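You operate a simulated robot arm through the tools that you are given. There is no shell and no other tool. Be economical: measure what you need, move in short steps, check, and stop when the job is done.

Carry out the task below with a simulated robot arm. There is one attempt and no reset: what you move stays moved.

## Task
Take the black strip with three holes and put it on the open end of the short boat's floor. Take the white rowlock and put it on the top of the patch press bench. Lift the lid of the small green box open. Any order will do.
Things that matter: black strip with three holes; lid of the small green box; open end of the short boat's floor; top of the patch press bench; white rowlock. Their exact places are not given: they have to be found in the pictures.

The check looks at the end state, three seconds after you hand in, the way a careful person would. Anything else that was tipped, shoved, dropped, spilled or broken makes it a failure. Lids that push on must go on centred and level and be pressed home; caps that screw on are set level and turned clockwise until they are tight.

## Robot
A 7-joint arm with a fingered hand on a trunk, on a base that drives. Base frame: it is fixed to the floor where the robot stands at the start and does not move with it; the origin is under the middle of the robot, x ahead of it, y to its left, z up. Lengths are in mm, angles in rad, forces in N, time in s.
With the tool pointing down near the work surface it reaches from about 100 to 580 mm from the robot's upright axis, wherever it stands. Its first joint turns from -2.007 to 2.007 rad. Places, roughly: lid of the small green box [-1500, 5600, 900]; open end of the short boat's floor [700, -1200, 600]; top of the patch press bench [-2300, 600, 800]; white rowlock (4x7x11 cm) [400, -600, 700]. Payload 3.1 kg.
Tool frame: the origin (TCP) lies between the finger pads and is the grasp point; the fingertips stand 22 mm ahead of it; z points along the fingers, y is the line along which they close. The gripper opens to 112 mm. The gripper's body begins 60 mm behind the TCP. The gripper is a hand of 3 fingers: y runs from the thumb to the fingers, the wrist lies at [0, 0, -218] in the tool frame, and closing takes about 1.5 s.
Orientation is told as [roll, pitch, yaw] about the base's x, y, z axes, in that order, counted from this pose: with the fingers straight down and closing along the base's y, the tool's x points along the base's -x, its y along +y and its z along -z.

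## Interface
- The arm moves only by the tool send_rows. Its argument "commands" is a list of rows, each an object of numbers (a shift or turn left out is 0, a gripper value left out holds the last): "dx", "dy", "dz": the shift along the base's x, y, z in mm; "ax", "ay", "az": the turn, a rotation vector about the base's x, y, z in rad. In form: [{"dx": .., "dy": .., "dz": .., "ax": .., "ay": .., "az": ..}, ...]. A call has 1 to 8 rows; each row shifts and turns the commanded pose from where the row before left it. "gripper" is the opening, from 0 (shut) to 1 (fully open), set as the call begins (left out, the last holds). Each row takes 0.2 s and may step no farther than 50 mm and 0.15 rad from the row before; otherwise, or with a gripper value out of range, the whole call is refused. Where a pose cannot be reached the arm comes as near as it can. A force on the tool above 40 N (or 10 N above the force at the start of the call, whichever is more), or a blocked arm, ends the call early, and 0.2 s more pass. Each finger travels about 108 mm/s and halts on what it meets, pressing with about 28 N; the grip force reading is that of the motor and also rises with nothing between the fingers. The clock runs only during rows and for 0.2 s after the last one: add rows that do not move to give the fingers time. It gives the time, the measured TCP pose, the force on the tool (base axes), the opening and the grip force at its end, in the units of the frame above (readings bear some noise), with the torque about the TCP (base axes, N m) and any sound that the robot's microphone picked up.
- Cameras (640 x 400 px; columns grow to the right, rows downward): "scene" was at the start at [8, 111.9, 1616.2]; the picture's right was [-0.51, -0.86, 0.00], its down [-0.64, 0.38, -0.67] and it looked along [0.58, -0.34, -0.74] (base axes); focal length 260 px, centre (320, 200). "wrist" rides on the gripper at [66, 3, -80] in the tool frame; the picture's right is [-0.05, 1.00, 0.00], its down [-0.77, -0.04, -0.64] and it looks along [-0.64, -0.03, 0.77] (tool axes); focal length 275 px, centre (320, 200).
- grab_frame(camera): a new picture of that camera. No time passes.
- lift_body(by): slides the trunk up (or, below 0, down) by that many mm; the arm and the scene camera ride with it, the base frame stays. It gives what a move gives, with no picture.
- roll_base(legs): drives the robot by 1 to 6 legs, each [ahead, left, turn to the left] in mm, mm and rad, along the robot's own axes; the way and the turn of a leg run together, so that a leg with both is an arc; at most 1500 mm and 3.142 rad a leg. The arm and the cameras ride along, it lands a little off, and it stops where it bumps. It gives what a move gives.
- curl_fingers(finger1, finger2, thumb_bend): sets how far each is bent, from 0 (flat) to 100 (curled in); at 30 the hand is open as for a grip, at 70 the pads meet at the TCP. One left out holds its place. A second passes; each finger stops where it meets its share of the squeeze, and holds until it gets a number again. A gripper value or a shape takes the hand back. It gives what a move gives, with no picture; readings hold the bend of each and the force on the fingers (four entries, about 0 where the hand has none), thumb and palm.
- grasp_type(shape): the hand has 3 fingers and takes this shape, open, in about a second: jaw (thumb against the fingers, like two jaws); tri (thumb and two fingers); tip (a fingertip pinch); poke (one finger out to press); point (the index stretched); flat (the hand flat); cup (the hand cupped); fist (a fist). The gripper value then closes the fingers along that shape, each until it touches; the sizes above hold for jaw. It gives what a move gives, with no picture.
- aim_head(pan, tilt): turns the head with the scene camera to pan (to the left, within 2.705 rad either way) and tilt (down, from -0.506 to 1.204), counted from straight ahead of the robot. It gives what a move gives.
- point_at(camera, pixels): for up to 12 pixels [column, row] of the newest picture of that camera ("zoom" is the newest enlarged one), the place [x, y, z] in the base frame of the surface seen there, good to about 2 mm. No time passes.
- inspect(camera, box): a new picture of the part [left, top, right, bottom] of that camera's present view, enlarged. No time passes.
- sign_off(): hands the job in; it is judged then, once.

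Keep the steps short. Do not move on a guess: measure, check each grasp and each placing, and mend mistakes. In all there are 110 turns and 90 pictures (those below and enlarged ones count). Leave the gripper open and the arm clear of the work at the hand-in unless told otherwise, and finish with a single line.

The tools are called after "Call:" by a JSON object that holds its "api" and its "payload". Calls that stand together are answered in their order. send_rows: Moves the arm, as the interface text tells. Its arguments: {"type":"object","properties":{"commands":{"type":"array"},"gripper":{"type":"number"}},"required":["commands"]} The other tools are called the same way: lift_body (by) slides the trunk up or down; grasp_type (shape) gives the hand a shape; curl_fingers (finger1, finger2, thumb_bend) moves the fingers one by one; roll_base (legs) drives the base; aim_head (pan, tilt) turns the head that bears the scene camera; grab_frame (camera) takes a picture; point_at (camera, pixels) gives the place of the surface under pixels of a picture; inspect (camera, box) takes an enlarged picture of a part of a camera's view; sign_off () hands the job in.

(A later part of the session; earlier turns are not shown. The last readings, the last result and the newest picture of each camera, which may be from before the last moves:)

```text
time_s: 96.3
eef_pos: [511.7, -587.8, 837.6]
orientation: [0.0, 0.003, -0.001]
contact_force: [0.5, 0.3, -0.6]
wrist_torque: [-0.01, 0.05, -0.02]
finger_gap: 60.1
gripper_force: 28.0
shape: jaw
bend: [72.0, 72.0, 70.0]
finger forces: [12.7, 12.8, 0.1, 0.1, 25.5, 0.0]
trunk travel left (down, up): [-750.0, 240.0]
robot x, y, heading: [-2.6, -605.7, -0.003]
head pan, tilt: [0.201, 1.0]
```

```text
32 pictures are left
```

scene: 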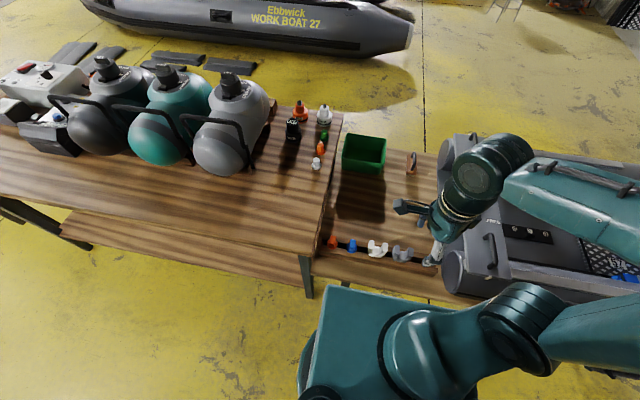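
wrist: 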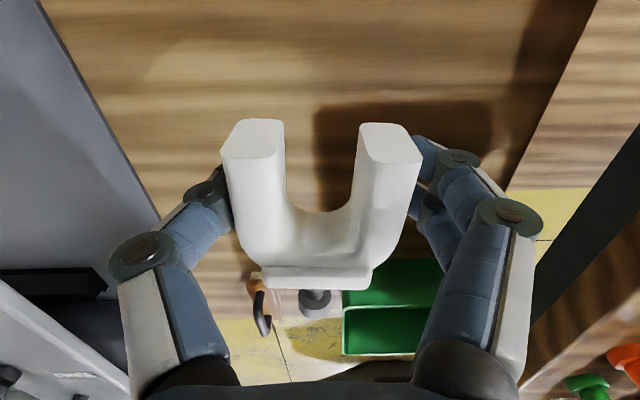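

The grip is firm at 60 mm, with full finger forces. I'll raise and pull in, then look back-left toward the patch press bench.

Call:
{"api": "send_rows", "payload": {"commands": [{"dz": 40, "dx": -20}, {"dz": 40, "dx": -25}, {"dz": 40, "dx": -25}, {"dz": 40, "dx": -25}, {"dz": 30, "dx": -35}, {"dx": -40}, {"dx": -30}, {"dz": 0}]}}

Call:
{"api": "aim_head", "payload": {"pan": 2.6, "tilt": 0.45}}

Call:
{"api": "grab_frame", "payload": {"camera": "scene"}}

```text
time_s: 98.1
eef_pos: [309.4, -590.7, 1024.2]
orientation: [-0.001, 0.0, -0.001]
contact_force: [-0.7, -0.1, -0.5]
wrist_torque: [0.0, 0.01, -0.01]
finger_gap: 59.7
gripper_force: 27.9
shape: jaw
bend: [72.0, 72.0, 70.0]
finger forces: [12.7, 12.9, 0.0, 0.0, 25.6, 0.0]
trunk travel left (down, up): [-750.0, 240.0]
robot x, y, heading: [0.8, -602.0, -0.002]
head pan, tilt: [0.201, 1.0]
```

```text
time_s: 100.3
eef_pos: [309.6, -591.3, 1025.1]
orientation: [-0.001, 0.001, 0.0]
contact_force: [0.4, -0.5, -0.9]
wrist_torque: [0.02, 0.04, 0.02]
finger_gap: 59.5
gripper_force: 27.6
shape: jaw
bend: [72.0, 72.0, 70.0]
finger forces: [12.6, 12.9, 0.0, 0.0, 25.6, 0.0]
trunk travel left (down, up): [-750.0, 240.0]
robot x, y, heading: [4.5, -602.9, -0.003]
head pan, tilt: [2.601, 0.45]
```

```text
31 pictures are left
```

scene: 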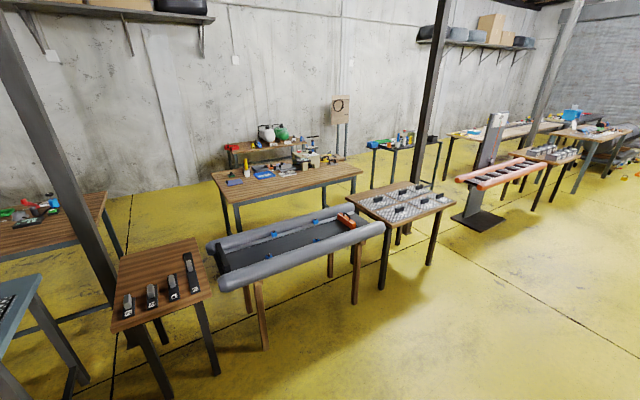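

There are several benches. I'll measure which one lies near (-2300,600).

Call:
{"api": "point_at", "payload": {"camera": "scene", "pixels": [[160, 285], [300, 180], [230, 195], [400, 200], [350, 165], [50, 235], [290, 245], [420, 260], [310, 155], [350, 300], [530, 155], [440, 230]]}}

Call:
{"api": "inspect", "payload": {"camera": "scene", "box": [200, 90, 456, 250]}}

```text
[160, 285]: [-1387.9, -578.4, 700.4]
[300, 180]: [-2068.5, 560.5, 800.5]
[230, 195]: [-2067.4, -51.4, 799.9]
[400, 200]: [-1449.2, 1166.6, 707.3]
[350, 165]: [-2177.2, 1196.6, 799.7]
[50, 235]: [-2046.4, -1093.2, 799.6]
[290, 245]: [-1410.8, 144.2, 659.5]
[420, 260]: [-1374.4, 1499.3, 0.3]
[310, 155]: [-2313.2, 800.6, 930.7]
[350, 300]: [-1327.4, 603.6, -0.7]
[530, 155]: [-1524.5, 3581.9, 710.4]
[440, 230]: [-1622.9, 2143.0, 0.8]
```

```text
2.50 times, centred on (328, 170) of scene
```

zoom: 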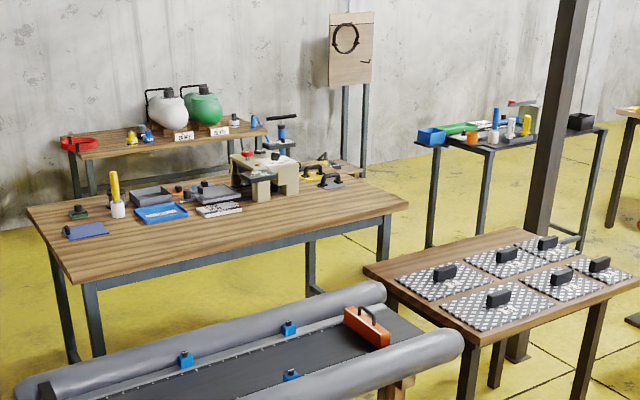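

The patch press bench is the one with z=800, x from about -2000 back, and y from -100 to 1230. I'll measure the obstacles around it to find an approach.

Call:
{"api": "point_at", "payload": {"camera": "scene", "pixels": [[213, 178], [234, 203], [362, 173], [118, 335], [400, 243], [112, 330], [213, 297], [195, 240], [115, 258], [208, 245], [108, 195], [385, 215]]}}

Call:
{"api": "point_at", "payload": {"camera": "scene", "pixels": [[455, 208], [380, 225], [352, 192], [405, 178], [350, 212], [220, 285], [205, 255], [245, 300], [165, 230], [378, 145], [440, 140], [150, 215]]}}

```text
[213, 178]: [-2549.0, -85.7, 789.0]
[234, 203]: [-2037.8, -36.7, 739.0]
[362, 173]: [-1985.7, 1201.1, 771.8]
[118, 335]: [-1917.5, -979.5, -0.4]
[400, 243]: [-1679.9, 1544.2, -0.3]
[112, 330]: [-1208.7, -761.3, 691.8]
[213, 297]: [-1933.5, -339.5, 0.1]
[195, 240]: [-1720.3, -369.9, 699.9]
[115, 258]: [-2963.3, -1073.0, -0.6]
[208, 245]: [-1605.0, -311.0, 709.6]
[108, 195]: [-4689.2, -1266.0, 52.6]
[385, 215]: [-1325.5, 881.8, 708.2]
```

```text
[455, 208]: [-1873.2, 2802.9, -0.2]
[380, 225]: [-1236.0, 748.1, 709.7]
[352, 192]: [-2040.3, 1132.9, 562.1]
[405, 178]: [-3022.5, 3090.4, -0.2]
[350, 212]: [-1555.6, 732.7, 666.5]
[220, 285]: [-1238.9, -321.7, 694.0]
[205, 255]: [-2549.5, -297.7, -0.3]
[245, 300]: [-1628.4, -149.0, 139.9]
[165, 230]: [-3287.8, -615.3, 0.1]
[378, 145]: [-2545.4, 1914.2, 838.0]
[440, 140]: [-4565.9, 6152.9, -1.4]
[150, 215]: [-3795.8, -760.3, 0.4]
```

The bench spans x -2550 to -2000 and y -90 to 1210. A row of tables stands in front of it, so I'll approach from its y=1210 end. I'll back up and move left first, then look again.

Call:
{"api": "roll_base", "payload": {"legs": [[-550, 0, 0], [0, 1250, 0], [0, 1250, 0]]}}

Call:
{"api": "aim_head", "payload": {"pan": 2.7, "tilt": 0.5}}

Call:
{"api": "grab_frame", "payload": {"camera": "scene"}}

```text
time_s: 115.2
eef_pos: [-328.2, 1899.5, 1024.2]
orientation: [0.0, 0.001, 0.046]
contact_force: [-0.3, 0.2, -1.3]
wrist_torque: [0.02, -0.03, 0.0]
finger_gap: 59.7
gripper_force: 28.2
shape: jaw
bend: [72.0, 72.0, 70.0]
finger forces: [12.7, 12.9, 0.0, 0.1, 25.6, 0.0]
trunk travel left (down, up): [-750.0, 240.0]
robot x, y, heading: [-627.5, 1872.0, 0.039]
head pan, tilt: [2.601, 0.45]
```

```text
time_s: 115.9
eef_pos: [-328.4, 1900.2, 1025.3]
orientation: [0.0, 0.001, 0.046]
contact_force: [-0.2, -0.1, -1.0]
wrist_torque: [0.04, -0.01, 0.0]
finger_gap: 59.8
gripper_force: 28.1
shape: jaw
bend: [72.0, 72.0, 70.0]
finger forces: [12.6, 12.8, 0.0, 0.1, 25.6, 0.0]
trunk travel left (down, up): [-750.0, 240.0]
robot x, y, heading: [-630.1, 1870.6, 0.05]
head pan, tilt: [2.7, 0.499]
```

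```text
29 pictures are left
```

scene: 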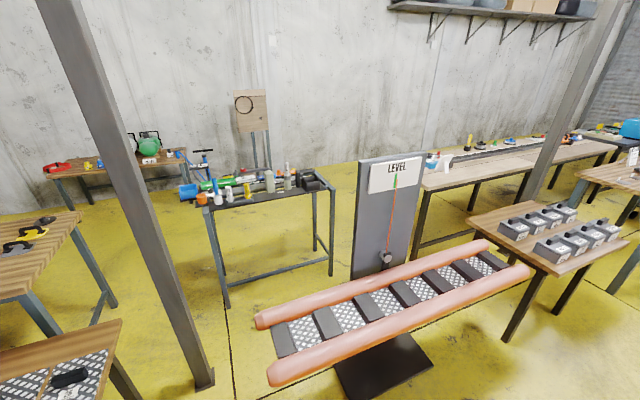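

The bench end is at the left (40,230), with the pillar and the level device nearby. I'll measure the gaps.

Call:
{"api": "point_at", "payload": {"camera": "scene", "pixels": [[203, 380], [194, 390], [258, 318], [272, 380], [122, 322], [78, 213], [30, 293], [226, 303], [210, 205], [120, 360], [25, 235], [60, 225]]}}

Call:
{"api": "inspect", "payload": {"camera": "scene", "box": [0, 190, 130, 320]}}

```text
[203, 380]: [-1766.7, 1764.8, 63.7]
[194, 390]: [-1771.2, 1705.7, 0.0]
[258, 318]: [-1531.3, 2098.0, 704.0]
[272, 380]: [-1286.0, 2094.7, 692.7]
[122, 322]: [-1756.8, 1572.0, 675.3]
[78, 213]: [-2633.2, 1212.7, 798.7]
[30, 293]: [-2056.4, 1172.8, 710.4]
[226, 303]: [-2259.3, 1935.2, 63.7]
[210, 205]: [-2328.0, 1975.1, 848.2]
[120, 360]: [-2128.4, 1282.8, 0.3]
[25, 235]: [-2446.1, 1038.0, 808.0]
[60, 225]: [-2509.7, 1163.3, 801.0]
```

```text
3.08 times, centred on (65, 255) of scene
```

zoom: 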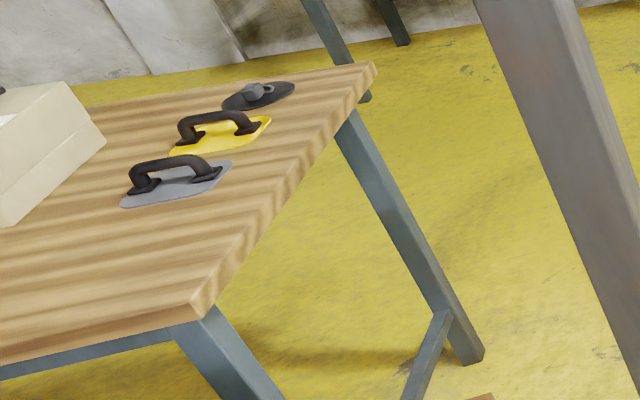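

The gap between the pillar and the level device looks tight. I'll measure the pillar base precisely and my own footprint.

Call:
{"api": "inspect", "payload": {"camera": "scene", "box": [150, 290, 310, 400]}}

Call:
{"api": "point_at", "payload": {"camera": "zoom", "pixels": [[175, 385], [215, 395], [255, 370], [240, 340], [150, 340], [425, 120], [480, 370], [500, 300], [60, 380], [400, 200]]}}

Call:
{"api": "aim_head", "payload": {"pan": 1.9, "tilt": 1.2}}

Call:
{"api": "grab_frame", "payload": {"camera": "scene"}}

```text
3.64 times, centred on (230, 345) of scene
```

zoom: 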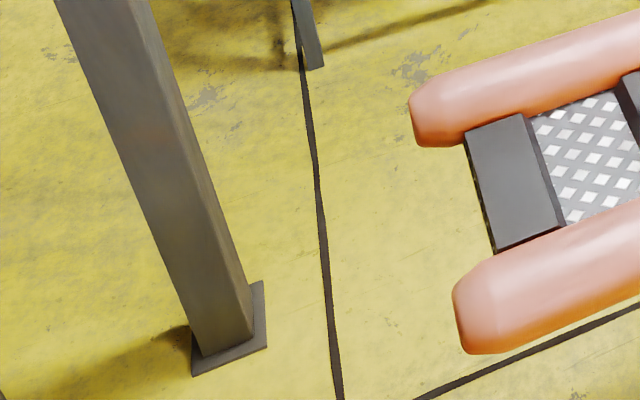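

```text
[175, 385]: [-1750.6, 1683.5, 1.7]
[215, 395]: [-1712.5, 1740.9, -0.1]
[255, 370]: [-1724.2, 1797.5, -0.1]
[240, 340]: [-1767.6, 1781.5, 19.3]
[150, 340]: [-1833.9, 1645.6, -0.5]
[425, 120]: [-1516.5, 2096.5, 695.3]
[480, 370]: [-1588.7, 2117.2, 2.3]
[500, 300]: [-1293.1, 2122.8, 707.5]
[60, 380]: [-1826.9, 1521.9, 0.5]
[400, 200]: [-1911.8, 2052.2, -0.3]
```

```text
time_s: 117.0
eef_pos: [-328.3, 1900.6, 1025.5]
orientation: [0.001, 0.002, 0.045]
contact_force: [-0.2, -0.9, -1.3]
wrist_torque: [-0.03, 0.03, -0.01]
finger_gap: 59.8
gripper_force: 28.4
shape: jaw
bend: [72.0, 72.0, 70.0]
finger forces: [12.7, 12.9, 0.0, 0.0, 25.6, 0.0]
trunk travel left (down, up): [-750.0, 240.0]
robot x, y, heading: [-628.8, 1872.9, 0.047]
head pan, tilt: [1.901, 1.201]
```

```text
26 pictures are left
```

scene: 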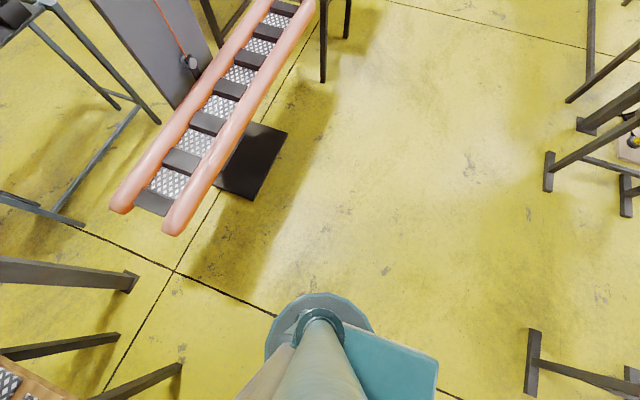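

I'll measure my base rim from this picture.

Call:
{"api": "point_at", "payload": {"camera": "scene", "pixels": [[268, 345], [370, 328], [318, 296], [285, 310], [436, 362], [350, 308], [400, 345]]}}

```text
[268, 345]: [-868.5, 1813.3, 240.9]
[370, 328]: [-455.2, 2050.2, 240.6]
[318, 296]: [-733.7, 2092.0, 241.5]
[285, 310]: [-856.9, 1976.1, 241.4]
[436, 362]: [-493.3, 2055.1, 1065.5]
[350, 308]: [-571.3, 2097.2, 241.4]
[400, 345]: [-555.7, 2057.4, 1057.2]
```

My base is a disc of radius 250 mm up to z 241, and the gap to the pillar is too tight. I'll look further along the row for another passage behind the tables.

Call:
{"api": "aim_head", "payload": {"pan": 2.1, "tilt": 0.4}}

Call:
{"api": "grab_frame", "payload": {"camera": "scene"}}

Call:
{"api": "point_at", "payload": {"camera": "scene", "pixels": [[100, 210], [150, 250], [240, 270], [300, 220], [330, 240], [400, 220], [450, 200], [350, 180], [260, 200], [520, 220], [420, 170], [200, 300]]}}

```text
time_s: 118.2
eef_pos: [-328.0, 1901.2, 1024.7]
orientation: [-0.002, 0.002, 0.045]
contact_force: [-1.3, 0.1, -0.3]
wrist_torque: [-0.01, 0.02, -0.01]
finger_gap: 59.8
gripper_force: 28.6
shape: jaw
bend: [72.0, 72.0, 70.0]
finger forces: [12.6, 13.0, 0.0, 0.1, 25.7, 0.0]
trunk travel left (down, up): [-750.0, 240.0]
robot x, y, heading: [-630.0, 1871.8, 0.043]
head pan, tilt: [2.1, 0.4]
```

```text
25 pictures are left
```

scene: 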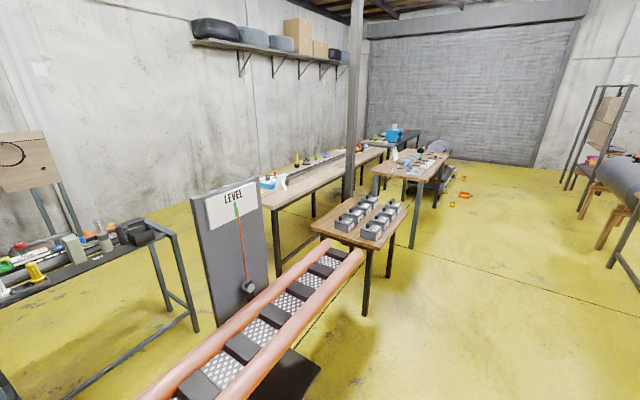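

```text
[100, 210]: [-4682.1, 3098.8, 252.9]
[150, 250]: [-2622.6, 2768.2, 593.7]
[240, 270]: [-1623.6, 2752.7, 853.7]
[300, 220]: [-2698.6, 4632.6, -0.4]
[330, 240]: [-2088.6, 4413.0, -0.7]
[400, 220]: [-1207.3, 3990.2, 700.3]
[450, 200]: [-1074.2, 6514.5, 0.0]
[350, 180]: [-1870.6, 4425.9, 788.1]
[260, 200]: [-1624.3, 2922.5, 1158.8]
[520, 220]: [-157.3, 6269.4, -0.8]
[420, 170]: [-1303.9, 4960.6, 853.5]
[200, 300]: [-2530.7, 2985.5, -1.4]
```

I'll measure the table corners for a route around the level device.

Call:
{"api": "point_at", "payload": {"camera": "scene", "pixels": [[313, 226], [374, 247], [404, 206], [372, 168], [418, 179], [268, 207], [385, 152], [320, 255], [362, 257], [347, 200], [343, 195], [270, 200]]}}

Call:
{"api": "inspect", "payload": {"camera": "scene", "box": [240, 120, 480, 320]}}

```text
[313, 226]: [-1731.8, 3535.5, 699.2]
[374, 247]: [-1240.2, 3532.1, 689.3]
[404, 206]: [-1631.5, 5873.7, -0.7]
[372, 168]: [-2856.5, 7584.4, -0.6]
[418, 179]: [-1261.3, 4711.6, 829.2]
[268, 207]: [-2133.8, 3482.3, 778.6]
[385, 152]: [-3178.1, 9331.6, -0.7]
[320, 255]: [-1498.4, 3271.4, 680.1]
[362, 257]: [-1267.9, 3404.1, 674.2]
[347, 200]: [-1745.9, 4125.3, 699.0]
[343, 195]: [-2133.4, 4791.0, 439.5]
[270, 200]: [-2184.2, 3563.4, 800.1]
```

```text
2.00 times, centred on (360, 220) of scene
```

zoom: 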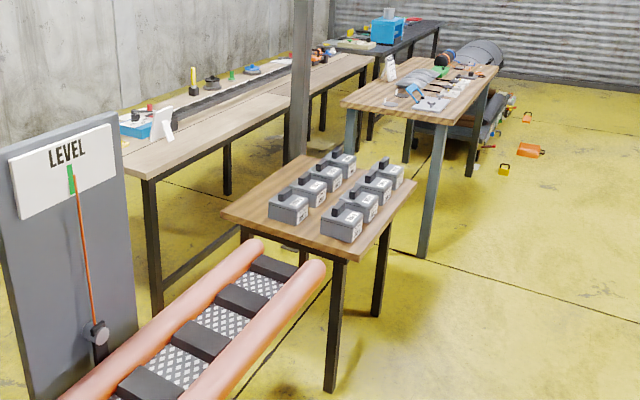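

The only plausible way in is between the pillar and the tube end. I need to know my own cross-section at z≈700, so I'll raise the trunk and look down behind me.

Call:
{"api": "lift_body", "payload": {"by": 235}}

Call:
{"api": "aim_head", "payload": {"pan": 2.5, "tilt": 1.2}}

Call:
{"api": "grab_frame", "payload": {"camera": "scene"}}

Call:
{"api": "grab_frame", "payload": {"camera": "wrist"}}

```text
time_s: 120.6
eef_pos: [-328.8, 1899.7, 1260.8]
orientation: [0.001, -0.001, 0.046]
contact_force: [-0.7, -0.1, -1.5]
wrist_torque: [-0.02, 0.01, 0.0]
finger_gap: 59.8
gripper_force: 28.4
shape: jaw
bend: [72.0, 72.0, 70.0]
finger forces: [12.6, 12.8, 0.1, 0.0, 25.6, 0.0]
trunk travel left (down, up): [-985.0, 5.0]
robot x, y, heading: [-628.9, 1875.1, 0.043]
head pan, tilt: [2.1, 0.4]
```

```text
time_s: 121.8
eef_pos: [-329.2, 1900.7, 1259.8]
orientation: [-0.001, 0.0, 0.046]
contact_force: [-1.0, -0.2, -1.3]
wrist_torque: [0.0, -0.01, 0.02]
finger_gap: 59.8
gripper_force: 28.7
shape: jaw
bend: [72.0, 72.0, 70.0]
finger forces: [12.5, 13.0, 0.0, 0.0, 25.6, 0.0]
trunk travel left (down, up): [-985.0, 5.0]
robot x, y, heading: [-634.1, 1872.4, 0.048]
head pan, tilt: [2.499, 1.201]
```

```text
23 pictures are left
```

scene: 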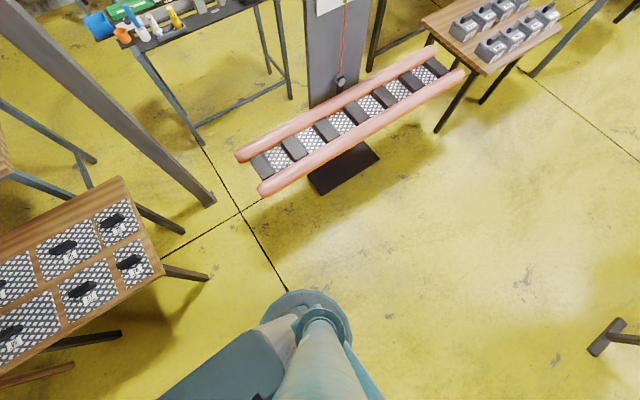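

```text
22 pictures are left
```

wrist: 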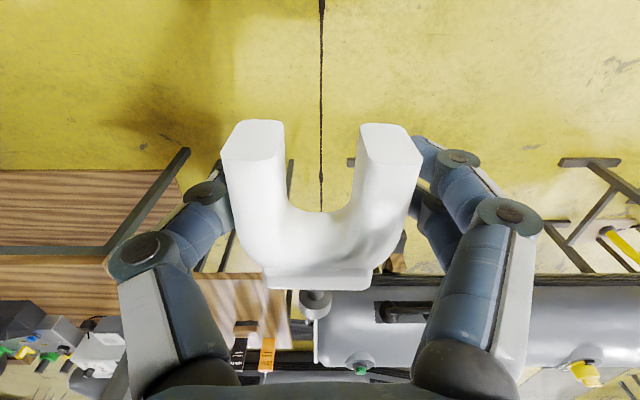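

I see the column, a rear pack at (230,370), and the disc. I'll measure them along with the gap.

Call:
{"api": "point_at", "payload": {"camera": "scene", "pixels": [[250, 332], [190, 390], [280, 370], [285, 325], [295, 322], [325, 312], [300, 293], [263, 190], [238, 157], [214, 200], [185, 233], [208, 276]]}}

```text
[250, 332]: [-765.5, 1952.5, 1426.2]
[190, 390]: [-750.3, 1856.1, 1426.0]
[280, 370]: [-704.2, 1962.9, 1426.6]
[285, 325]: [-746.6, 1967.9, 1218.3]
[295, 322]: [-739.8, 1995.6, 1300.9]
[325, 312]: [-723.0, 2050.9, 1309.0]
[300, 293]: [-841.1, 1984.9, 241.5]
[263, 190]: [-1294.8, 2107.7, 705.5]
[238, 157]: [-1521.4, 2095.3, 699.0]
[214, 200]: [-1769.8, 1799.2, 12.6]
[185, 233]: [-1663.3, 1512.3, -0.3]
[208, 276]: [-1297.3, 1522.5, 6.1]
```

The gap between pillar and tube is about 370 mm. The carriage is now above the tubes, so what matters is how thick my column is at z≈700. I'll turn the hand so the wrist camera looks back at my own body.

Call:
{"api": "send_rows", "payload": {"commands": [{"az": -0.147}, {"az": -0.147}, {"az": -0.147}, {"az": -0.147}, {"az": -0.147}, {"az": -0.147}, {"az": -0.147}, {"az": -0.147}]}}

Call:
{"api": "send_rows", "payload": {"commands": [{"az": -0.147}, {"az": -0.147}, {"az": -0.147}, {"az": -0.147}, {"az": -0.147}, {"az": -0.147}, {"az": -0.147}, {"az": -0.147}]}}

Call:
{"api": "grab_frame", "payload": {"camera": "wrist"}}

Call:
{"api": "point_at", "payload": {"camera": "wrist", "pixels": [[60, 60], [120, 60], [180, 60], [60, 120], [120, 120], [180, 120], [240, 30], [300, 30], [60, 200], [350, 60], [400, 40], [120, 20]]}}

```text
time_s: 123.5
eef_pos: [-327.3, 1900.8, 1259.5]
orientation: [-0.001, -0.001, -1.133]
contact_force: [-0.5, 0.5, -1.4]
wrist_torque: [0.05, 0.01, -0.01]
finger_gap: 59.8
gripper_force: 28.0
shape: jaw
bend: [72.0, 72.0, 70.0]
finger forces: [12.7, 13.0, 0.0, 0.0, 25.6, 0.0]
trunk travel left (down, up): [-985.0, 5.0]
robot x, y, heading: [-631.9, 1873.8, 0.043]
head pan, tilt: [2.499, 1.201]
```

```text
time_s: 125.3
eef_pos: [-328.6, 1900.0, 1259.2]
orientation: [0.0, 0.001, -2.308]
contact_force: [0.7, 0.3, -0.8]
wrist_torque: [0.0, 0.0, 0.01]
finger_gap: 59.7
gripper_force: 27.6
shape: jaw
bend: [72.0, 72.0, 70.0]
finger forces: [12.6, 12.9, 0.1, 0.0, 25.6, 0.0]
trunk travel left (down, up): [-985.0, 5.0]
robot x, y, heading: [-634.3, 1870.0, 0.046]
head pan, tilt: [2.499, 1.201]
```

```text
21 pictures are left
```

wrist: 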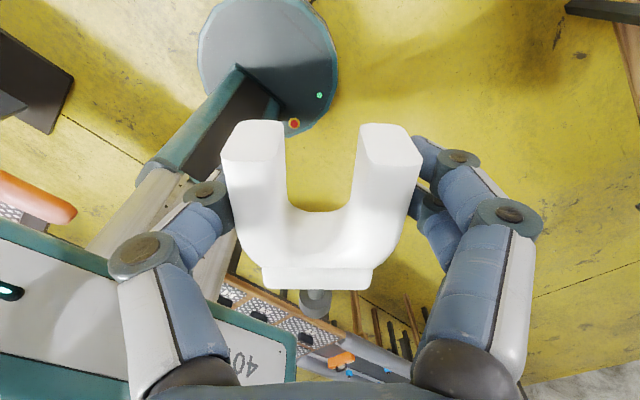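

```text
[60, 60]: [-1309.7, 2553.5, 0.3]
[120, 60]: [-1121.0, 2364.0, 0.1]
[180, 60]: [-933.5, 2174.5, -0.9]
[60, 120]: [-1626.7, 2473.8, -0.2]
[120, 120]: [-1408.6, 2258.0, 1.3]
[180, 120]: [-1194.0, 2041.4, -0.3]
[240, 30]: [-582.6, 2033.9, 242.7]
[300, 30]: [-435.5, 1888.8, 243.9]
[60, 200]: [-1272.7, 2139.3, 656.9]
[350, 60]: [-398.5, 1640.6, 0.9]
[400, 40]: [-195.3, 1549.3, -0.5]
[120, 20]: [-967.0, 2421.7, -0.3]
```

The column under the carriage is slim. I'll measure its extents.

Call:
{"api": "point_at", "payload": {"camera": "wrist", "pixels": [[237, 72], [205, 110], [155, 170], [175, 165], [240, 100], [272, 105], [210, 150], [150, 185], [115, 225], [185, 185], [215, 250], [60, 235]]}}

```text
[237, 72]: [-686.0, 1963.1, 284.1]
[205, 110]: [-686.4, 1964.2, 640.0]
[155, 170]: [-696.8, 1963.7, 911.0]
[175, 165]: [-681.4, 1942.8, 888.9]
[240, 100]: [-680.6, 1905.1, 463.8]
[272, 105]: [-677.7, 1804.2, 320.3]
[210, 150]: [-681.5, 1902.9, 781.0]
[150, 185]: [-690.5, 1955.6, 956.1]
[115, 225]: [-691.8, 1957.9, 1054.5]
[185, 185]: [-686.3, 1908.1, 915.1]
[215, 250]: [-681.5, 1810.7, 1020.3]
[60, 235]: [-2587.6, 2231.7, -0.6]
```

The column is slim and lies behind my centre (-47 to -115 mm, ±93 wide), so facing the tube end I can pass the gap with the low disc under the tubes. I can then go round behind the black table to the bench end. I'll turn to heading 0.9 first.

Call:
{"api": "roll_base", "payload": {"legs": [[0, 0, 0.855]]}}

```text
time_s: 128.0
eef_pos: [-457.1, 2121.4, 1259.7]
orientation: [-0.001, -0.001, -1.444]
contact_force: [-0.9, -0.2, -0.6]
wrist_torque: [0.01, -0.01, 0.0]
finger_gap: 59.8
gripper_force: 28.1
shape: jaw
bend: [72.0, 72.0, 70.0]
finger forces: [12.6, 12.8, 0.0, 0.0, 25.5, 0.1]
trunk travel left (down, up): [-985.0, 5.0]
robot x, y, heading: [-632.6, 1873.3, 0.902]
head pan, tilt: [2.499, 1.201]
```

Next I drive to (-1300,1935).

Call:
{"api": "roll_base", "payload": {"legs": [[-365, 561, 0]]}}

```text
time_s: 131.7
eef_pos: [-1120.5, 2179.7, 1260.3]
orientation: [0.001, -0.001, -1.446]
contact_force: [-1.0, 0.2, -1.1]
wrist_torque: [0.03, 0.01, 0.02]
finger_gap: 59.7
gripper_force: 28.1
shape: jaw
bend: [72.0, 72.0, 70.0]
finger forces: [12.6, 12.9, 0.1, 0.0, 25.4, 0.0]
trunk travel left (down, up): [-985.0, 5.0]
robot x, y, heading: [-1297.0, 1929.2, 0.903]
head pan, tilt: [2.499, 1.201]
```

On target. Next is the gap point (-1563,2038).

Call:
{"api": "roll_base", "payload": {"legs": [[-79, 276, 0]]}}

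```text
time_s: 133.7
eef_pos: [-1383.2, 2285.9, 1259.8]
orientation: [0.001, 0.0, -1.445]
contact_force: [0.2, 0.3, -2.0]
wrist_torque: [0.04, -0.01, -0.02]
finger_gap: 59.6
gripper_force: 28.0
shape: jaw
bend: [72.0, 72.0, 70.0]
finger forces: [12.5, 12.9, 0.0, 0.0, 25.4, 0.1]
trunk travel left (down, up): [-985.0, 5.0]
robot x, y, heading: [-1563.4, 2040.9, 0.903]
head pan, tilt: [2.499, 1.201]
```

Through without a bump. Next I go to (-1860,2270), then turn left 1.5 rad so the arm points away from the level panel.

Call:
{"api": "roll_base", "payload": {"legs": [[-4, 375, 0], [0, 0, 1.5]]}}

Call:
{"api": "aim_head", "payload": {"pan": 0.6, "tilt": 0.45}}

Call:
{"api": "grab_frame", "payload": {"camera": "scene"}}

```text
time_s: 139.8
eef_pos: [-2107.5, 2462.1, 1260.3]
orientation: [0.0, 0.001, 0.073]
contact_force: [1.0, 1.0, -0.9]
wrist_torque: [0.03, 0.04, -0.01]
finger_gap: 59.5
gripper_force: 28.0
shape: jaw
bend: [72.0, 72.0, 70.0]
finger forces: [12.6, 12.8, 0.0, 0.1, 25.2, 0.1]
trunk travel left (down, up): [-985.0, 5.0]
robot x, y, heading: [-1869.0, 2272.4, 2.422]
head pan, tilt: [2.499, 1.201]
```

```text
time_s: 141.7
eef_pos: [-2109.1, 2463.0, 1259.8]
orientation: [0.001, 0.0, 0.07]
contact_force: [0.3, 0.6, -1.6]
wrist_torque: [-0.03, 0.0, -0.04]
finger_gap: 59.5
gripper_force: 27.3
shape: jaw
bend: [72.0, 72.0, 70.0]
finger forces: [12.5, 12.8, 0.1, 0.0, 25.3, 0.0]
trunk travel left (down, up): [-985.0, 5.0]
robot x, y, heading: [-1868.3, 2273.5, 2.422]
head pan, tilt: [0.6, 0.45]
```

```text
20 pictures are left
```

scene: 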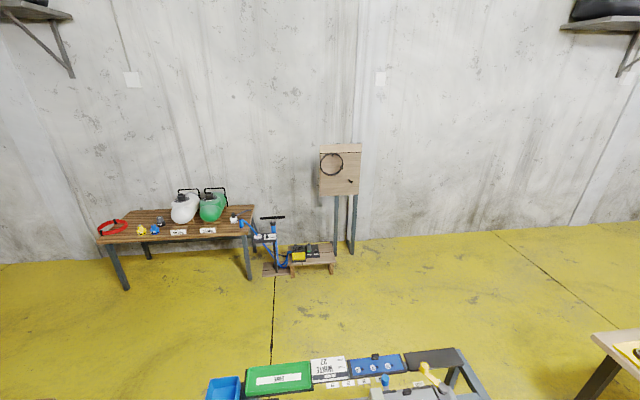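

The floor behind the black table is open. I'll drive on in three short legs around it.

Call:
{"api": "roll_base", "payload": {"legs": [[474, -418, 0], [501, 80, 0], [350, 466, 0]]}}

```text
time_s: 150.8
eef_pos: [-3194.0, 3245.3, 1260.1]
orientation: [0.001, -0.001, 0.044]
contact_force: [0.5, -0.7, -1.2]
wrist_torque: [0.0, 0.0, -0.03]
finger_gap: 59.6
gripper_force: 28.1
shape: jaw
bend: [72.0, 72.0, 70.0]
finger forces: [12.7, 13.0, 0.0, 0.0, 25.7, 0.0]
trunk travel left (down, up): [-985.0, 5.0]
robot x, y, heading: [-2960.8, 3049.8, 2.393]
head pan, tilt: [0.6, 0.45]
```

Next I go south to (-2985,1650).

Call:
{"api": "roll_base", "payload": {"legs": [[-935, 1043, 0]]}}

```text
time_s: 157.8
eef_pos: [-3216.7, 1840.7, 1260.0]
orientation: [0.0, 0.0, 0.022]
contact_force: [1.0, 0.8, -0.2]
wrist_torque: [-0.03, 0.0, 0.02]
finger_gap: 59.6
gripper_force: 28.1
shape: jaw
bend: [72.0, 72.0, 70.0]
finger forces: [12.7, 13.1, 0.0, 0.0, 25.7, 0.0]
trunk travel left (down, up): [-985.0, 5.0]
robot x, y, heading: [-2992.2, 1642.8, 2.374]
head pan, tilt: [0.6, 0.45]
```

I'll turn left to face -y, toward the bench end, and then look.

Call:
{"api": "roll_base", "payload": {"legs": [[0, 0, 2.338]]}}

Call:
{"api": "aim_head", "payload": {"pan": 0.75, "tilt": 0.75}}

Call:
{"api": "grab_frame", "payload": {"camera": "scene"}}

```text
time_s: 163.7
eef_pos: [-2981.3, 1335.0, 1259.5]
orientation: [-0.001, -0.001, 2.343]
contact_force: [0.2, 0.1, 0.2]
wrist_torque: [-0.01, -0.04, -0.03]
finger_gap: 59.4
gripper_force: 28.1
shape: jaw
bend: [72.0, 72.0, 70.0]
finger forces: [12.6, 12.6, 0.1, 0.0, 25.3, 0.1]
trunk travel left (down, up): [-985.0, 5.0]
robot x, y, heading: [-2992.4, 1640.6, -1.595]
head pan, tilt: [0.6, 0.45]
```

```text
time_s: 164.5
eef_pos: [-2981.5, 1335.9, 1260.8]
orientation: [0.003, 0.001, 2.343]
contact_force: [0.5, 0.8, -1.8]
wrist_torque: [0.01, 0.01, -0.02]
finger_gap: 59.3
gripper_force: 28.5
shape: jaw
bend: [72.0, 72.0, 70.0]
finger forces: [12.5, 12.7, 0.0, 0.0, 25.2, 0.0]
trunk travel left (down, up): [-985.0, 5.0]
robot x, y, heading: [-2988.3, 1636.0, -1.589]
head pan, tilt: [0.75, 0.75]
```

```text
19 pictures are left
```

scene: 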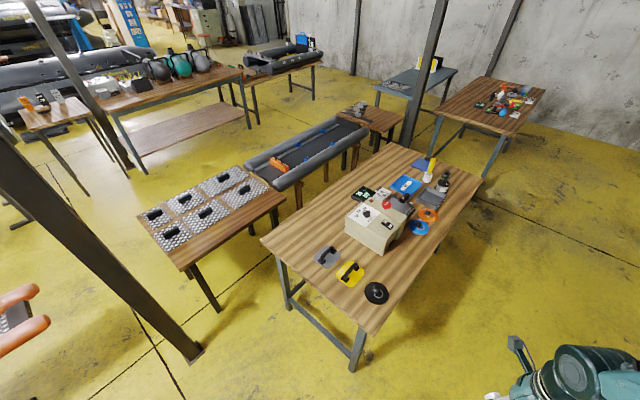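

From here the bench's back edge is accessible too. I'll measure free spots on it.

Call:
{"api": "point_at", "payload": {"camera": "scene", "pixels": [[400, 290], [420, 265], [435, 245], [375, 293], [385, 250], [418, 225], [364, 330], [487, 178], [263, 238], [340, 300], [290, 240], [300, 265]]}}

Call:
{"api": "inspect", "payload": {"camera": "scene", "box": [250, 140, 500, 350]}}

```text
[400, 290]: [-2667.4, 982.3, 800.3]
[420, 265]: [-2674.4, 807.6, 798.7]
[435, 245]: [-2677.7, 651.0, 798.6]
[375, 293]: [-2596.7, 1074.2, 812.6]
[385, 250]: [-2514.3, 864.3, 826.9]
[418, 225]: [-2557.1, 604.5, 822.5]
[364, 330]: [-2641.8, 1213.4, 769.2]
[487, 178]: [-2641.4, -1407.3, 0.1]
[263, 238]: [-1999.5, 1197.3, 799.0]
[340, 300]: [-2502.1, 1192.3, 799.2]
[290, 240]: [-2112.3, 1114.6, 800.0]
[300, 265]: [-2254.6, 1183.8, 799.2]
```

```text
1.90 times, centred on (375, 245) of scene
```

zoom: 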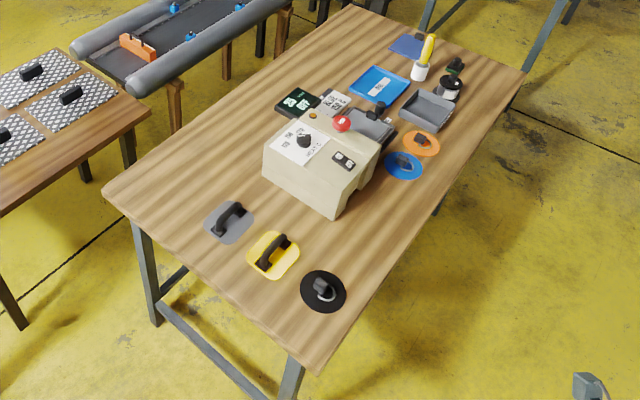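

Spot A near (-2110,1080), in the bench's front-right corner, is wide and free. I'll drive to stand at (-2130,1560).

Call:
{"api": "roll_base", "payload": {"legs": [[76, 0, 0.018], [0, 860, 0]]}}

Call:
{"api": "aim_head", "payload": {"pan": 0.0, "tilt": 0.95}}

Call:
{"api": "grab_frame", "payload": {"camera": "scene"}}

```text
time_s: 169.6
eef_pos: [-2130.9, 1259.9, 1259.1]
orientation: [0.0, 0.0, 2.362]
contact_force: [0.0, -0.5, -1.6]
wrist_torque: [-0.03, -0.02, -0.03]
finger_gap: 59.3
gripper_force: 27.7
shape: jaw
bend: [72.0, 72.0, 70.0]
finger forces: [12.5, 12.6, 0.0, 0.0, 25.3, 0.0]
trunk travel left (down, up): [-985.0, 5.0]
robot x, y, heading: [-2146.9, 1565.6, -1.575]
head pan, tilt: [0.75, 0.75]
```

```text
time_s: 170.7
eef_pos: [-2131.3, 1259.8, 1259.7]
orientation: [0.0, 0.001, 2.361]
contact_force: [-0.3, 0.6, -0.6]
wrist_torque: [-0.02, -0.01, -0.01]
finger_gap: 59.6
gripper_force: 27.9
shape: jaw
bend: [72.0, 72.0, 70.0]
finger forces: [12.5, 12.7, 0.0, 0.1, 25.3, 0.1]
trunk travel left (down, up): [-985.0, 5.0]
robot x, y, heading: [-2144.4, 1560.4, -1.574]
head pan, tilt: [0.0, 0.949]
```

```text
17 pictures are left
```

scene: 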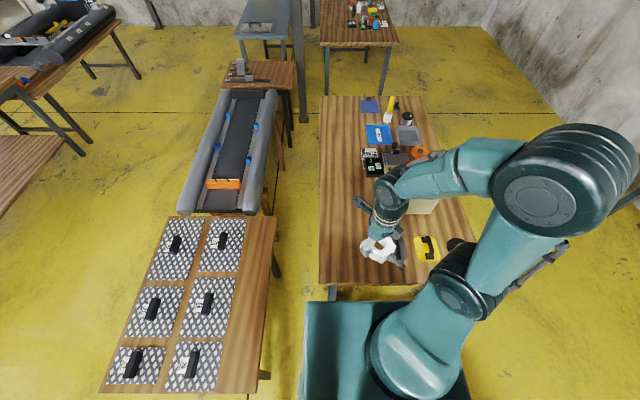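

I'll measure the free region on the left half of the bench, and the nearest items.

Call:
{"api": "point_at", "payload": {"camera": "scene", "pixels": [[345, 235], [345, 200], [325, 240], [366, 235], [362, 245], [415, 248], [370, 170], [365, 262], [360, 205], [325, 270], [380, 270]]}}

Call:
{"api": "inspect", "payload": {"camera": "wrist", "box": [0, 0, 640, 400]}}

```text
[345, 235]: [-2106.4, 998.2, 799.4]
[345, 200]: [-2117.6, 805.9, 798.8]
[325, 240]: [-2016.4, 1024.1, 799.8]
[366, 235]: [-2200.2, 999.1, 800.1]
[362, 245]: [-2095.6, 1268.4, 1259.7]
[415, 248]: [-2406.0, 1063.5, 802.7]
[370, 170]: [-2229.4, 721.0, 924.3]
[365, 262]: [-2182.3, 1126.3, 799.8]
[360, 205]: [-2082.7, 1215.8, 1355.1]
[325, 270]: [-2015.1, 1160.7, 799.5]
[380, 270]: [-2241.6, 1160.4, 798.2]
```

```text
1.00 times, centred on (320, 200) of wrist (not enlarged: the box is as wide or as high as the picture)
```

zoom: 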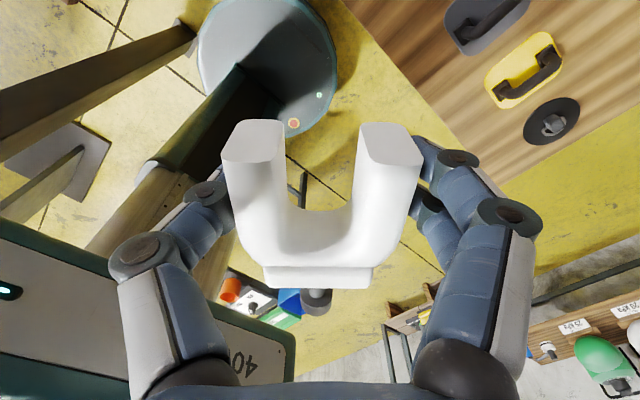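

I'll move the hand over (-2095,1040) and lower the trunk by 235 mm.

Call:
{"api": "send_rows", "payload": {"commands": [{"dx": 6, "dy": -37}, {"dx": 6, "dy": -37}, {"dx": 6, "dy": -37}, {"dx": 6, "dy": -37}, {"dx": 6, "dy": -37}, {"dx": 6, "dy": -35}, {"dz": 0}]}}

Call:
{"api": "lift_body", "payload": {"by": -235}}

Call:
{"api": "send_rows", "payload": {"commands": [{"dz": -35}, {"dz": -35}, {"dz": -30}, {"dz": -20}, {"dz": 0}]}}

Call:
{"api": "grab_frame", "payload": {"camera": "wrist"}}

Call:
{"api": "point_at", "payload": {"camera": "wrist", "pixels": [[250, 135], [390, 140], [320, 225], [320, 280], [315, 300], [450, 100], [200, 60], [390, 40]]}}

```text
time_s: 172.3
eef_pos: [-2093.9, 1038.8, 1259.1]
orientation: [0.0, -0.001, 2.364]
contact_force: [0.6, 0.0, -1.1]
wrist_torque: [-0.02, -0.01, 0.01]
finger_gap: 59.2
gripper_force: 27.7
shape: jaw
bend: [72.0, 72.0, 70.0]
finger forces: [12.5, 12.7, 0.0, 0.1, 25.4, 0.0]
trunk travel left (down, up): [-985.0, 5.0]
robot x, y, heading: [-2143.3, 1565.4, -1.57]
head pan, tilt: [0.0, 0.949]
```

```text
time_s: 174.8
eef_pos: [-2093.9, 1039.2, 1023.4]
orientation: [0.001, 0.0, 2.363]
contact_force: [0.4, 0.0, -1.1]
wrist_torque: [-0.01, -0.01, 0.02]
finger_gap: 59.4
gripper_force: 27.9
shape: jaw
bend: [72.0, 72.0, 70.0]
finger forces: [12.6, 12.7, 0.0, 0.0, 25.4, 0.0]
trunk travel left (down, up): [-750.0, 240.0]
robot x, y, heading: [-2142.9, 1565.6, -1.574]
head pan, tilt: [0.0, 0.949]
```

```text
time_s: 176.0
eef_pos: [-2093.3, 1038.5, 905.5]
orientation: [0.0, -0.001, 2.36]
contact_force: [-0.1, 0.0, -0.8]
wrist_torque: [0.01, 0.0, -0.02]
finger_gap: 59.4
gripper_force: 27.7
shape: jaw
bend: [72.0, 72.0, 70.0]
finger forces: [12.4, 12.8, 0.1, 0.1, 25.3, 0.1]
trunk travel left (down, up): [-750.0, 240.0]
robot x, y, heading: [-2150.5, 1561.7, -1.568]
head pan, tilt: [0.0, 0.949]
```

```text
15 pictures are left
```

wrist: 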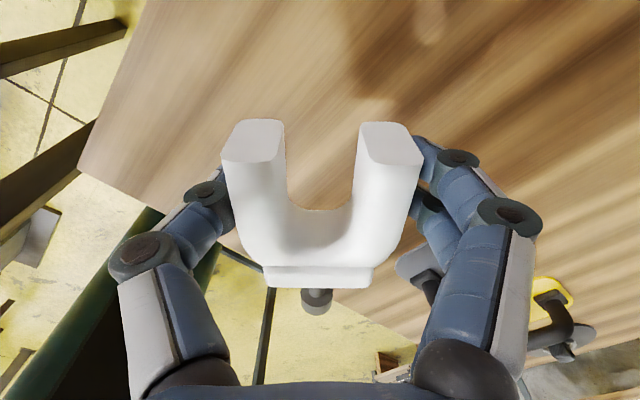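

```text
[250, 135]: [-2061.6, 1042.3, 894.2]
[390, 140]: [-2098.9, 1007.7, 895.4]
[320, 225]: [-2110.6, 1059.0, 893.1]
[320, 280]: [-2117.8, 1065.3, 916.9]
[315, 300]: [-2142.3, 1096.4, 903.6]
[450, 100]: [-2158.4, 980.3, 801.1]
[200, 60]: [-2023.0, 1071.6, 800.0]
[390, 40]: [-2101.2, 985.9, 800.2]
```

The rowlock is nearly level. I'll lower it 70 mm, then continue slowly to contact.

Call:
{"api": "send_rows", "payload": {"commands": [{"dz": -25}, {"dz": -20}, {"dz": -10}, {"dz": -5}, {"dz": -4}, {"dz": -3}, {"dz": -3}, {"dz": 0}]}}

Call:
{"api": "send_rows", "payload": {"commands": [{"dz": -2}, {"dz": -2}, {"dz": -2}, {"dz": 0}]}}

```text
time_s: 177.8
eef_pos: [-2094.8, 1037.9, 833.1]
orientation: [0.001, 0.0, 2.363]
contact_force: [-0.4, -0.4, -1.4]
wrist_torque: [0.0, -0.02, -0.01]
finger_gap: 59.2
gripper_force: 28.2
shape: jaw
bend: [72.0, 72.0, 70.0]
finger forces: [12.5, 12.9, 0.1, 0.0, 25.2, 0.0]
trunk travel left (down, up): [-750.0, 240.0]
robot x, y, heading: [-2148.1, 1560.5, -1.571]
head pan, tilt: [0.0, 0.949]
```

```text
time_s: 178.8
eef_pos: [-2094.2, 1039.3, 827.7]
orientation: [0.0, 0.0, 2.361]
contact_force: [0.3, -0.6, 0.7]
wrist_torque: [-0.04, 0.04, -0.02]
finger_gap: 59.2
gripper_force: 27.9
shape: jaw
bend: [72.0, 72.0, 70.0]
finger forces: [12.4, 13.2, 0.0, 0.0, 25.9, 0.1]
trunk travel left (down, up): [-750.0, 240.0]
robot x, y, heading: [-2145.1, 1564.0, -1.566]
head pan, tilt: [0.0, 0.949]
```

It's touching at TCP z≈827.7, the flat height. I'll release it with a full opening, rise, and check.

Call:
{"api": "send_rows", "payload": {"commands": [{"dz": 0}, {"dz": 0}, {"dz": 0}, {"dz": 0}, {"dz": 0}], "gripper": 1}}

Call:
{"api": "send_rows", "payload": {"commands": [{"dz": 10}, {"dz": 30}, {"dz": 45}, {"dz": 45}, {"dz": 45}, {"dz": 0}]}}

Call:
{"api": "grab_frame", "payload": {"camera": "wrist"}}

```text
time_s: 180.0
eef_pos: [-2093.9, 1039.5, 827.6]
orientation: [0.0, 0.001, 2.362]
contact_force: [0.7, -0.4, 0.2]
wrist_torque: [-0.02, -0.03, 0.01]
finger_gap: 112.2
gripper_force: 0.0
shape: jaw
bend: [30.0, 30.0, 30.0]
finger forces: [0.1, 0.1, 0.0, 0.0, 0.0, 0.0]
trunk travel left (down, up): [-750.0, 240.0]
robot x, y, heading: [-2147.5, 1563.4, -1.574]
head pan, tilt: [0.0, 0.949]
```

```text
time_s: 181.4
eef_pos: [-2090.5, 1037.6, 1008.5]
orientation: [0.0, -0.002, 2.363]
contact_force: [0.3, 0.6, 1.0]
wrist_torque: [0.0, 0.0, 0.03]
finger_gap: 112.3
gripper_force: 0.2
shape: jaw
bend: [30.0, 30.0, 30.0]
finger forces: [0.0, 0.1, 0.1, 0.0, 0.0, 0.0]
trunk travel left (down, up): [-750.0, 240.0]
robot x, y, heading: [-2144.2, 1562.3, -1.57]
head pan, tilt: [0.0, 0.949]
```

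```text
14 pictures are left
```

wrist: 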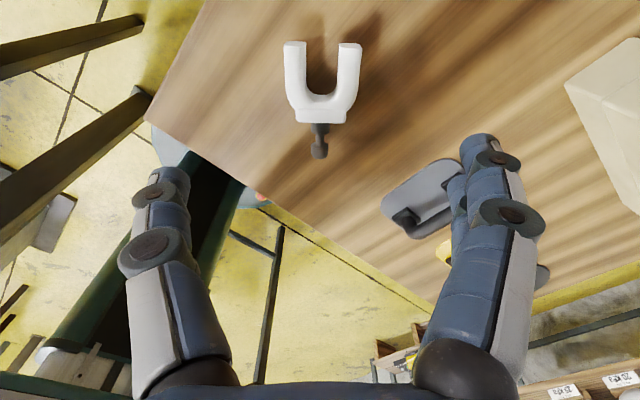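

The rowlock lies flat on the bench and is clear of everything. Next is the green box. I'll pull the arm in, raise the trunk, and go back the way I came.

Call:
{"api": "send_rows", "payload": {"commands": [{"dx": -6, "dy": 37}, {"dx": -6, "dy": 37}, {"dx": -6, "dy": 37}, {"dx": -6, "dy": 37}, {"dx": -6, "dy": 37}, {"dx": -6, "dy": 37}, {"dz": 0}]}}

Call:
{"api": "lift_body", "payload": {"by": 238}}

Call:
{"api": "roll_base", "payload": {"legs": [[-78, 0, 0], [0, -845, 0], [-1400, 0, 0]]}}

```text
time_s: 183.0
eef_pos: [-2127.3, 1253.0, 1003.8]
orientation: [0.0, -0.001, 2.364]
contact_force: [-0.3, -0.2, -0.4]
wrist_torque: [0.01, 0.02, -0.02]
finger_gap: 111.8
gripper_force: 0.1
shape: jaw
bend: [30.0, 30.0, 30.0]
finger forces: [0.0, 0.0, 0.0, 0.1, 0.0, 0.0]
out of reach, approached as far as the arm can: row 4
trunk travel left (down, up): [-750.0, 240.0]
robot x, y, heading: [-2145.6, 1563.0, -1.573]
head pan, tilt: [0.0, 0.949]
```

```text
time_s: 185.4
eef_pos: [-2127.3, 1254.2, 1242.0]
orientation: [0.0, -0.001, 2.362]
contact_force: [-0.4, 0.0, 0.0]
wrist_torque: [0.01, -0.02, 0.0]
finger_gap: 112.1
gripper_force: 0.0
shape: jaw
bend: [30.0, 30.0, 30.0]
finger forces: [0.0, 0.0, 0.0, 0.1, 0.1, 0.0]
trunk travel left (down, up): [-988.0, 2.0]
robot x, y, heading: [-2145.6, 1563.4, -1.57]
head pan, tilt: [0.0, 0.949]
```

```text
time_s: 188.3
eef_pos: [-2418.0, 1328.4, 1243.6]
orientation: [-0.006, 0.008, 2.342]
contact_force: [-0.6, 0.4, 0.0]
wrist_torque: [-0.01, -0.06, 0.01]
finger_gap: 112.3
gripper_force: 0.0
shape: jaw
bend: [30.0, 30.0, 30.0]
finger forces: [0.1, 0.0, 0.1, 0.1, 0.1, 0.1]
trunk travel left (down, up): [-988.0, 2.0]
robot x, y, heading: [-2420.9, 1636.9, -1.591]
head pan, tilt: [0.0, 0.949]
stopped in leg 2: the robot was blocked; the commanded pose is now the measured one
```

The base was blocked at (-2421,1637), probably by a black table leg at my rear right. I'll move forward away from it and look.

Call:
{"api": "roll_base", "payload": {"legs": [[0, 25, 0.018], [60, 0, 0]]}}

Call:
{"api": "aim_head", "payload": {"pan": -2.4, "tilt": 0.95}}

Call:
{"api": "grab_frame", "payload": {"camera": "scene"}}

```text
time_s: 189.7
eef_pos: [-2388.0, 1269.5, 1242.8]
orientation: [-0.004, 0.005, 2.363]
contact_force: [-0.5, -0.1, -0.2]
wrist_torque: [-0.01, -0.01, 0.02]
finger_gap: 111.6
gripper_force: 0.0
shape: jaw
bend: [30.0, 30.0, 30.0]
finger forces: [0.1, 0.1, 0.0, 0.1, 0.1, 0.0]
trunk travel left (down, up): [-988.0, 2.0]
robot x, y, heading: [-2398.3, 1580.0, -1.571]
head pan, tilt: [0.0, 0.949]
```

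```text
time_s: 191.9
eef_pos: [-2385.5, 1266.0, 1241.7]
orientation: [-0.006, 0.002, 2.363]
contact_force: [0.4, -0.1, 0.5]
wrist_torque: [0.0, -0.03, 0.03]
finger_gap: 112.1
gripper_force: 0.0
shape: jaw
bend: [30.0, 30.0, 30.0]
finger forces: [0.0, 0.0, 0.1, 0.1, 0.0, 0.1]
trunk travel left (down, up): [-988.0, 2.0]
robot x, y, heading: [-2397.0, 1581.1, -1.569]
head pan, tilt: [-2.4, 0.949]
```

```text
13 pictures are left
```

scene: 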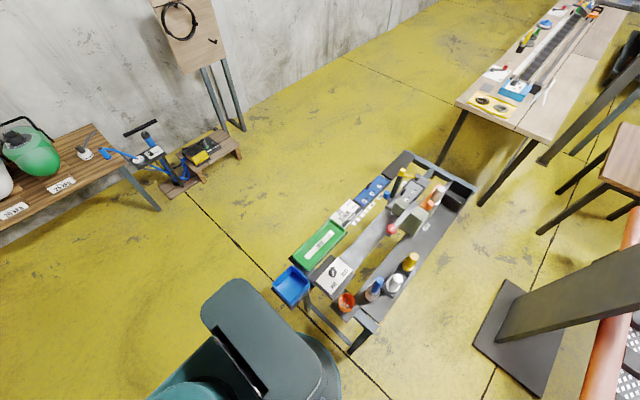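

Everything on the black table still stands. I'll compare its position with my earlier measurements.

Call:
{"api": "point_at", "payload": {"camera": "scene", "pixels": [[352, 350], [368, 322], [290, 285], [310, 305], [307, 295], [472, 188], [410, 153], [330, 325]]}}

Call:
{"api": "inspect", "payload": {"camera": "scene", "box": [250, 230, 410, 370]}}

```text
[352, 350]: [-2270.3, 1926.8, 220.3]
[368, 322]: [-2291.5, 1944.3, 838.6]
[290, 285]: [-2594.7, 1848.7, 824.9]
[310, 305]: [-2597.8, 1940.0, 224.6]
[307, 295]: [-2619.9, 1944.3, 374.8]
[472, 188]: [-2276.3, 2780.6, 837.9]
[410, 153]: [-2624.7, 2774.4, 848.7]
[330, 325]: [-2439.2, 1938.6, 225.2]
```

```text
2.86 times, centred on (330, 300) of scene
```

zoom: 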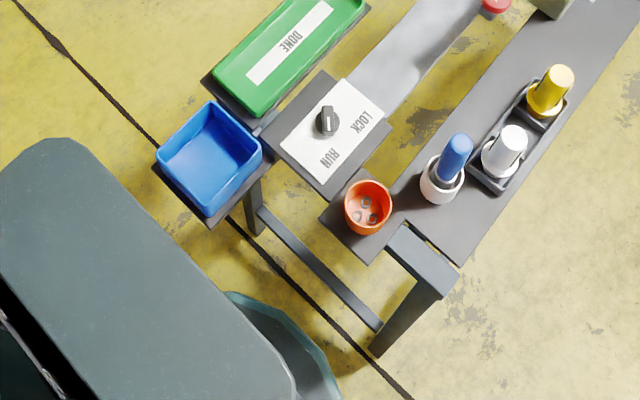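

The table and its items look undisturbed. My column was probably stopped by the blue bin's bracket, which overhangs toward y≈1790. I'll go forward to y≈1550 first, then west, then north.

Call:
{"api": "roll_base", "payload": {"legs": [[30, 0, 0], [0, -600, 0]]}}

```text
time_s: 195.7
eef_pos: [-2980.4, 1237.7, 1241.6]
orientation: [-0.003, 0.002, 2.357]
contact_force: [-0.3, 0.3, 0.5]
wrist_torque: [0.02, -0.02, -0.01]
finger_gap: 112.0
gripper_force: 0.1
shape: jaw
bend: [30.0, 30.0, 30.0]
finger forces: [0.1, 0.0, 0.0, 0.0, 0.0, 0.1]
trunk travel left (down, up): [-988.0, 2.0]
robot x, y, heading: [-2992.6, 1553.3, -1.577]
head pan, tilt: [-2.4, 0.949]
```

Clear. Next I go north, then around the black table's far end.

Call:
{"api": "roll_base", "payload": {"legs": [[-1490, 0, 0], [-127, 612, 0]]}}

```text
time_s: 206.2
eef_pos: [-2363.3, 2874.7, 1241.8]
orientation: [-0.005, 0.001, 2.365]
contact_force: [-0.2, -0.5, 0.1]
wrist_torque: [-0.01, 0.02, 0.02]
finger_gap: 111.8
gripper_force: 0.0
shape: jaw
bend: [30.0, 30.0, 30.0]
finger forces: [0.1, 0.0, 0.0, 0.0, 0.1, 0.1]
trunk travel left (down, up): [-988.0, 2.0]
robot x, y, heading: [-2377.8, 3184.6, -1.566]
head pan, tilt: [-2.4, 0.949]
```

Next are (-1950,2900), (-1869,2272), and a turn to heading 0.9.

Call:
{"api": "roll_base", "payload": {"legs": [[285, 428, 0], [630, 81, 0], [0, 0, 2.468]]}}

```text
time_s: 218.3
eef_pos: [-1690.7, 2500.2, 1242.2]
orientation: [-0.004, 0.004, -1.486]
contact_force: [0.2, 0.0, 0.2]
wrist_torque: [0.01, 0.02, -0.03]
finger_gap: 112.1
gripper_force: 0.1
shape: jaw
bend: [30.0, 30.0, 30.0]
finger forces: [0.0, 0.1, 0.1, 0.0, 0.0, 0.0]
trunk travel left (down, up): [-988.0, 2.0]
robot x, y, heading: [-1884.6, 2254.1, 0.865]
head pan, tilt: [-2.4, 0.949]
```

Back through the gap to (-1563,2040).

Call:
{"api": "roll_base", "payload": {"legs": [[46, -384, 0.035]]}}

```text
time_s: 220.7
eef_pos: [-1381.1, 2301.9, 1241.8]
orientation: [-0.006, 0.003, -1.452]
contact_force: [0.5, -0.1, 0.1]
wrist_torque: [-0.03, -0.01, 0.0]
finger_gap: 111.9
gripper_force: 0.1
shape: jaw
bend: [30.0, 30.0, 30.0]
finger forces: [0.0, 0.1, 0.0, 0.0, 0.0, 0.0]
trunk travel left (down, up): [-988.0, 2.0]
robot x, y, heading: [-1568.4, 2047.5, 0.9]
head pan, tilt: [-2.4, 0.949]
```

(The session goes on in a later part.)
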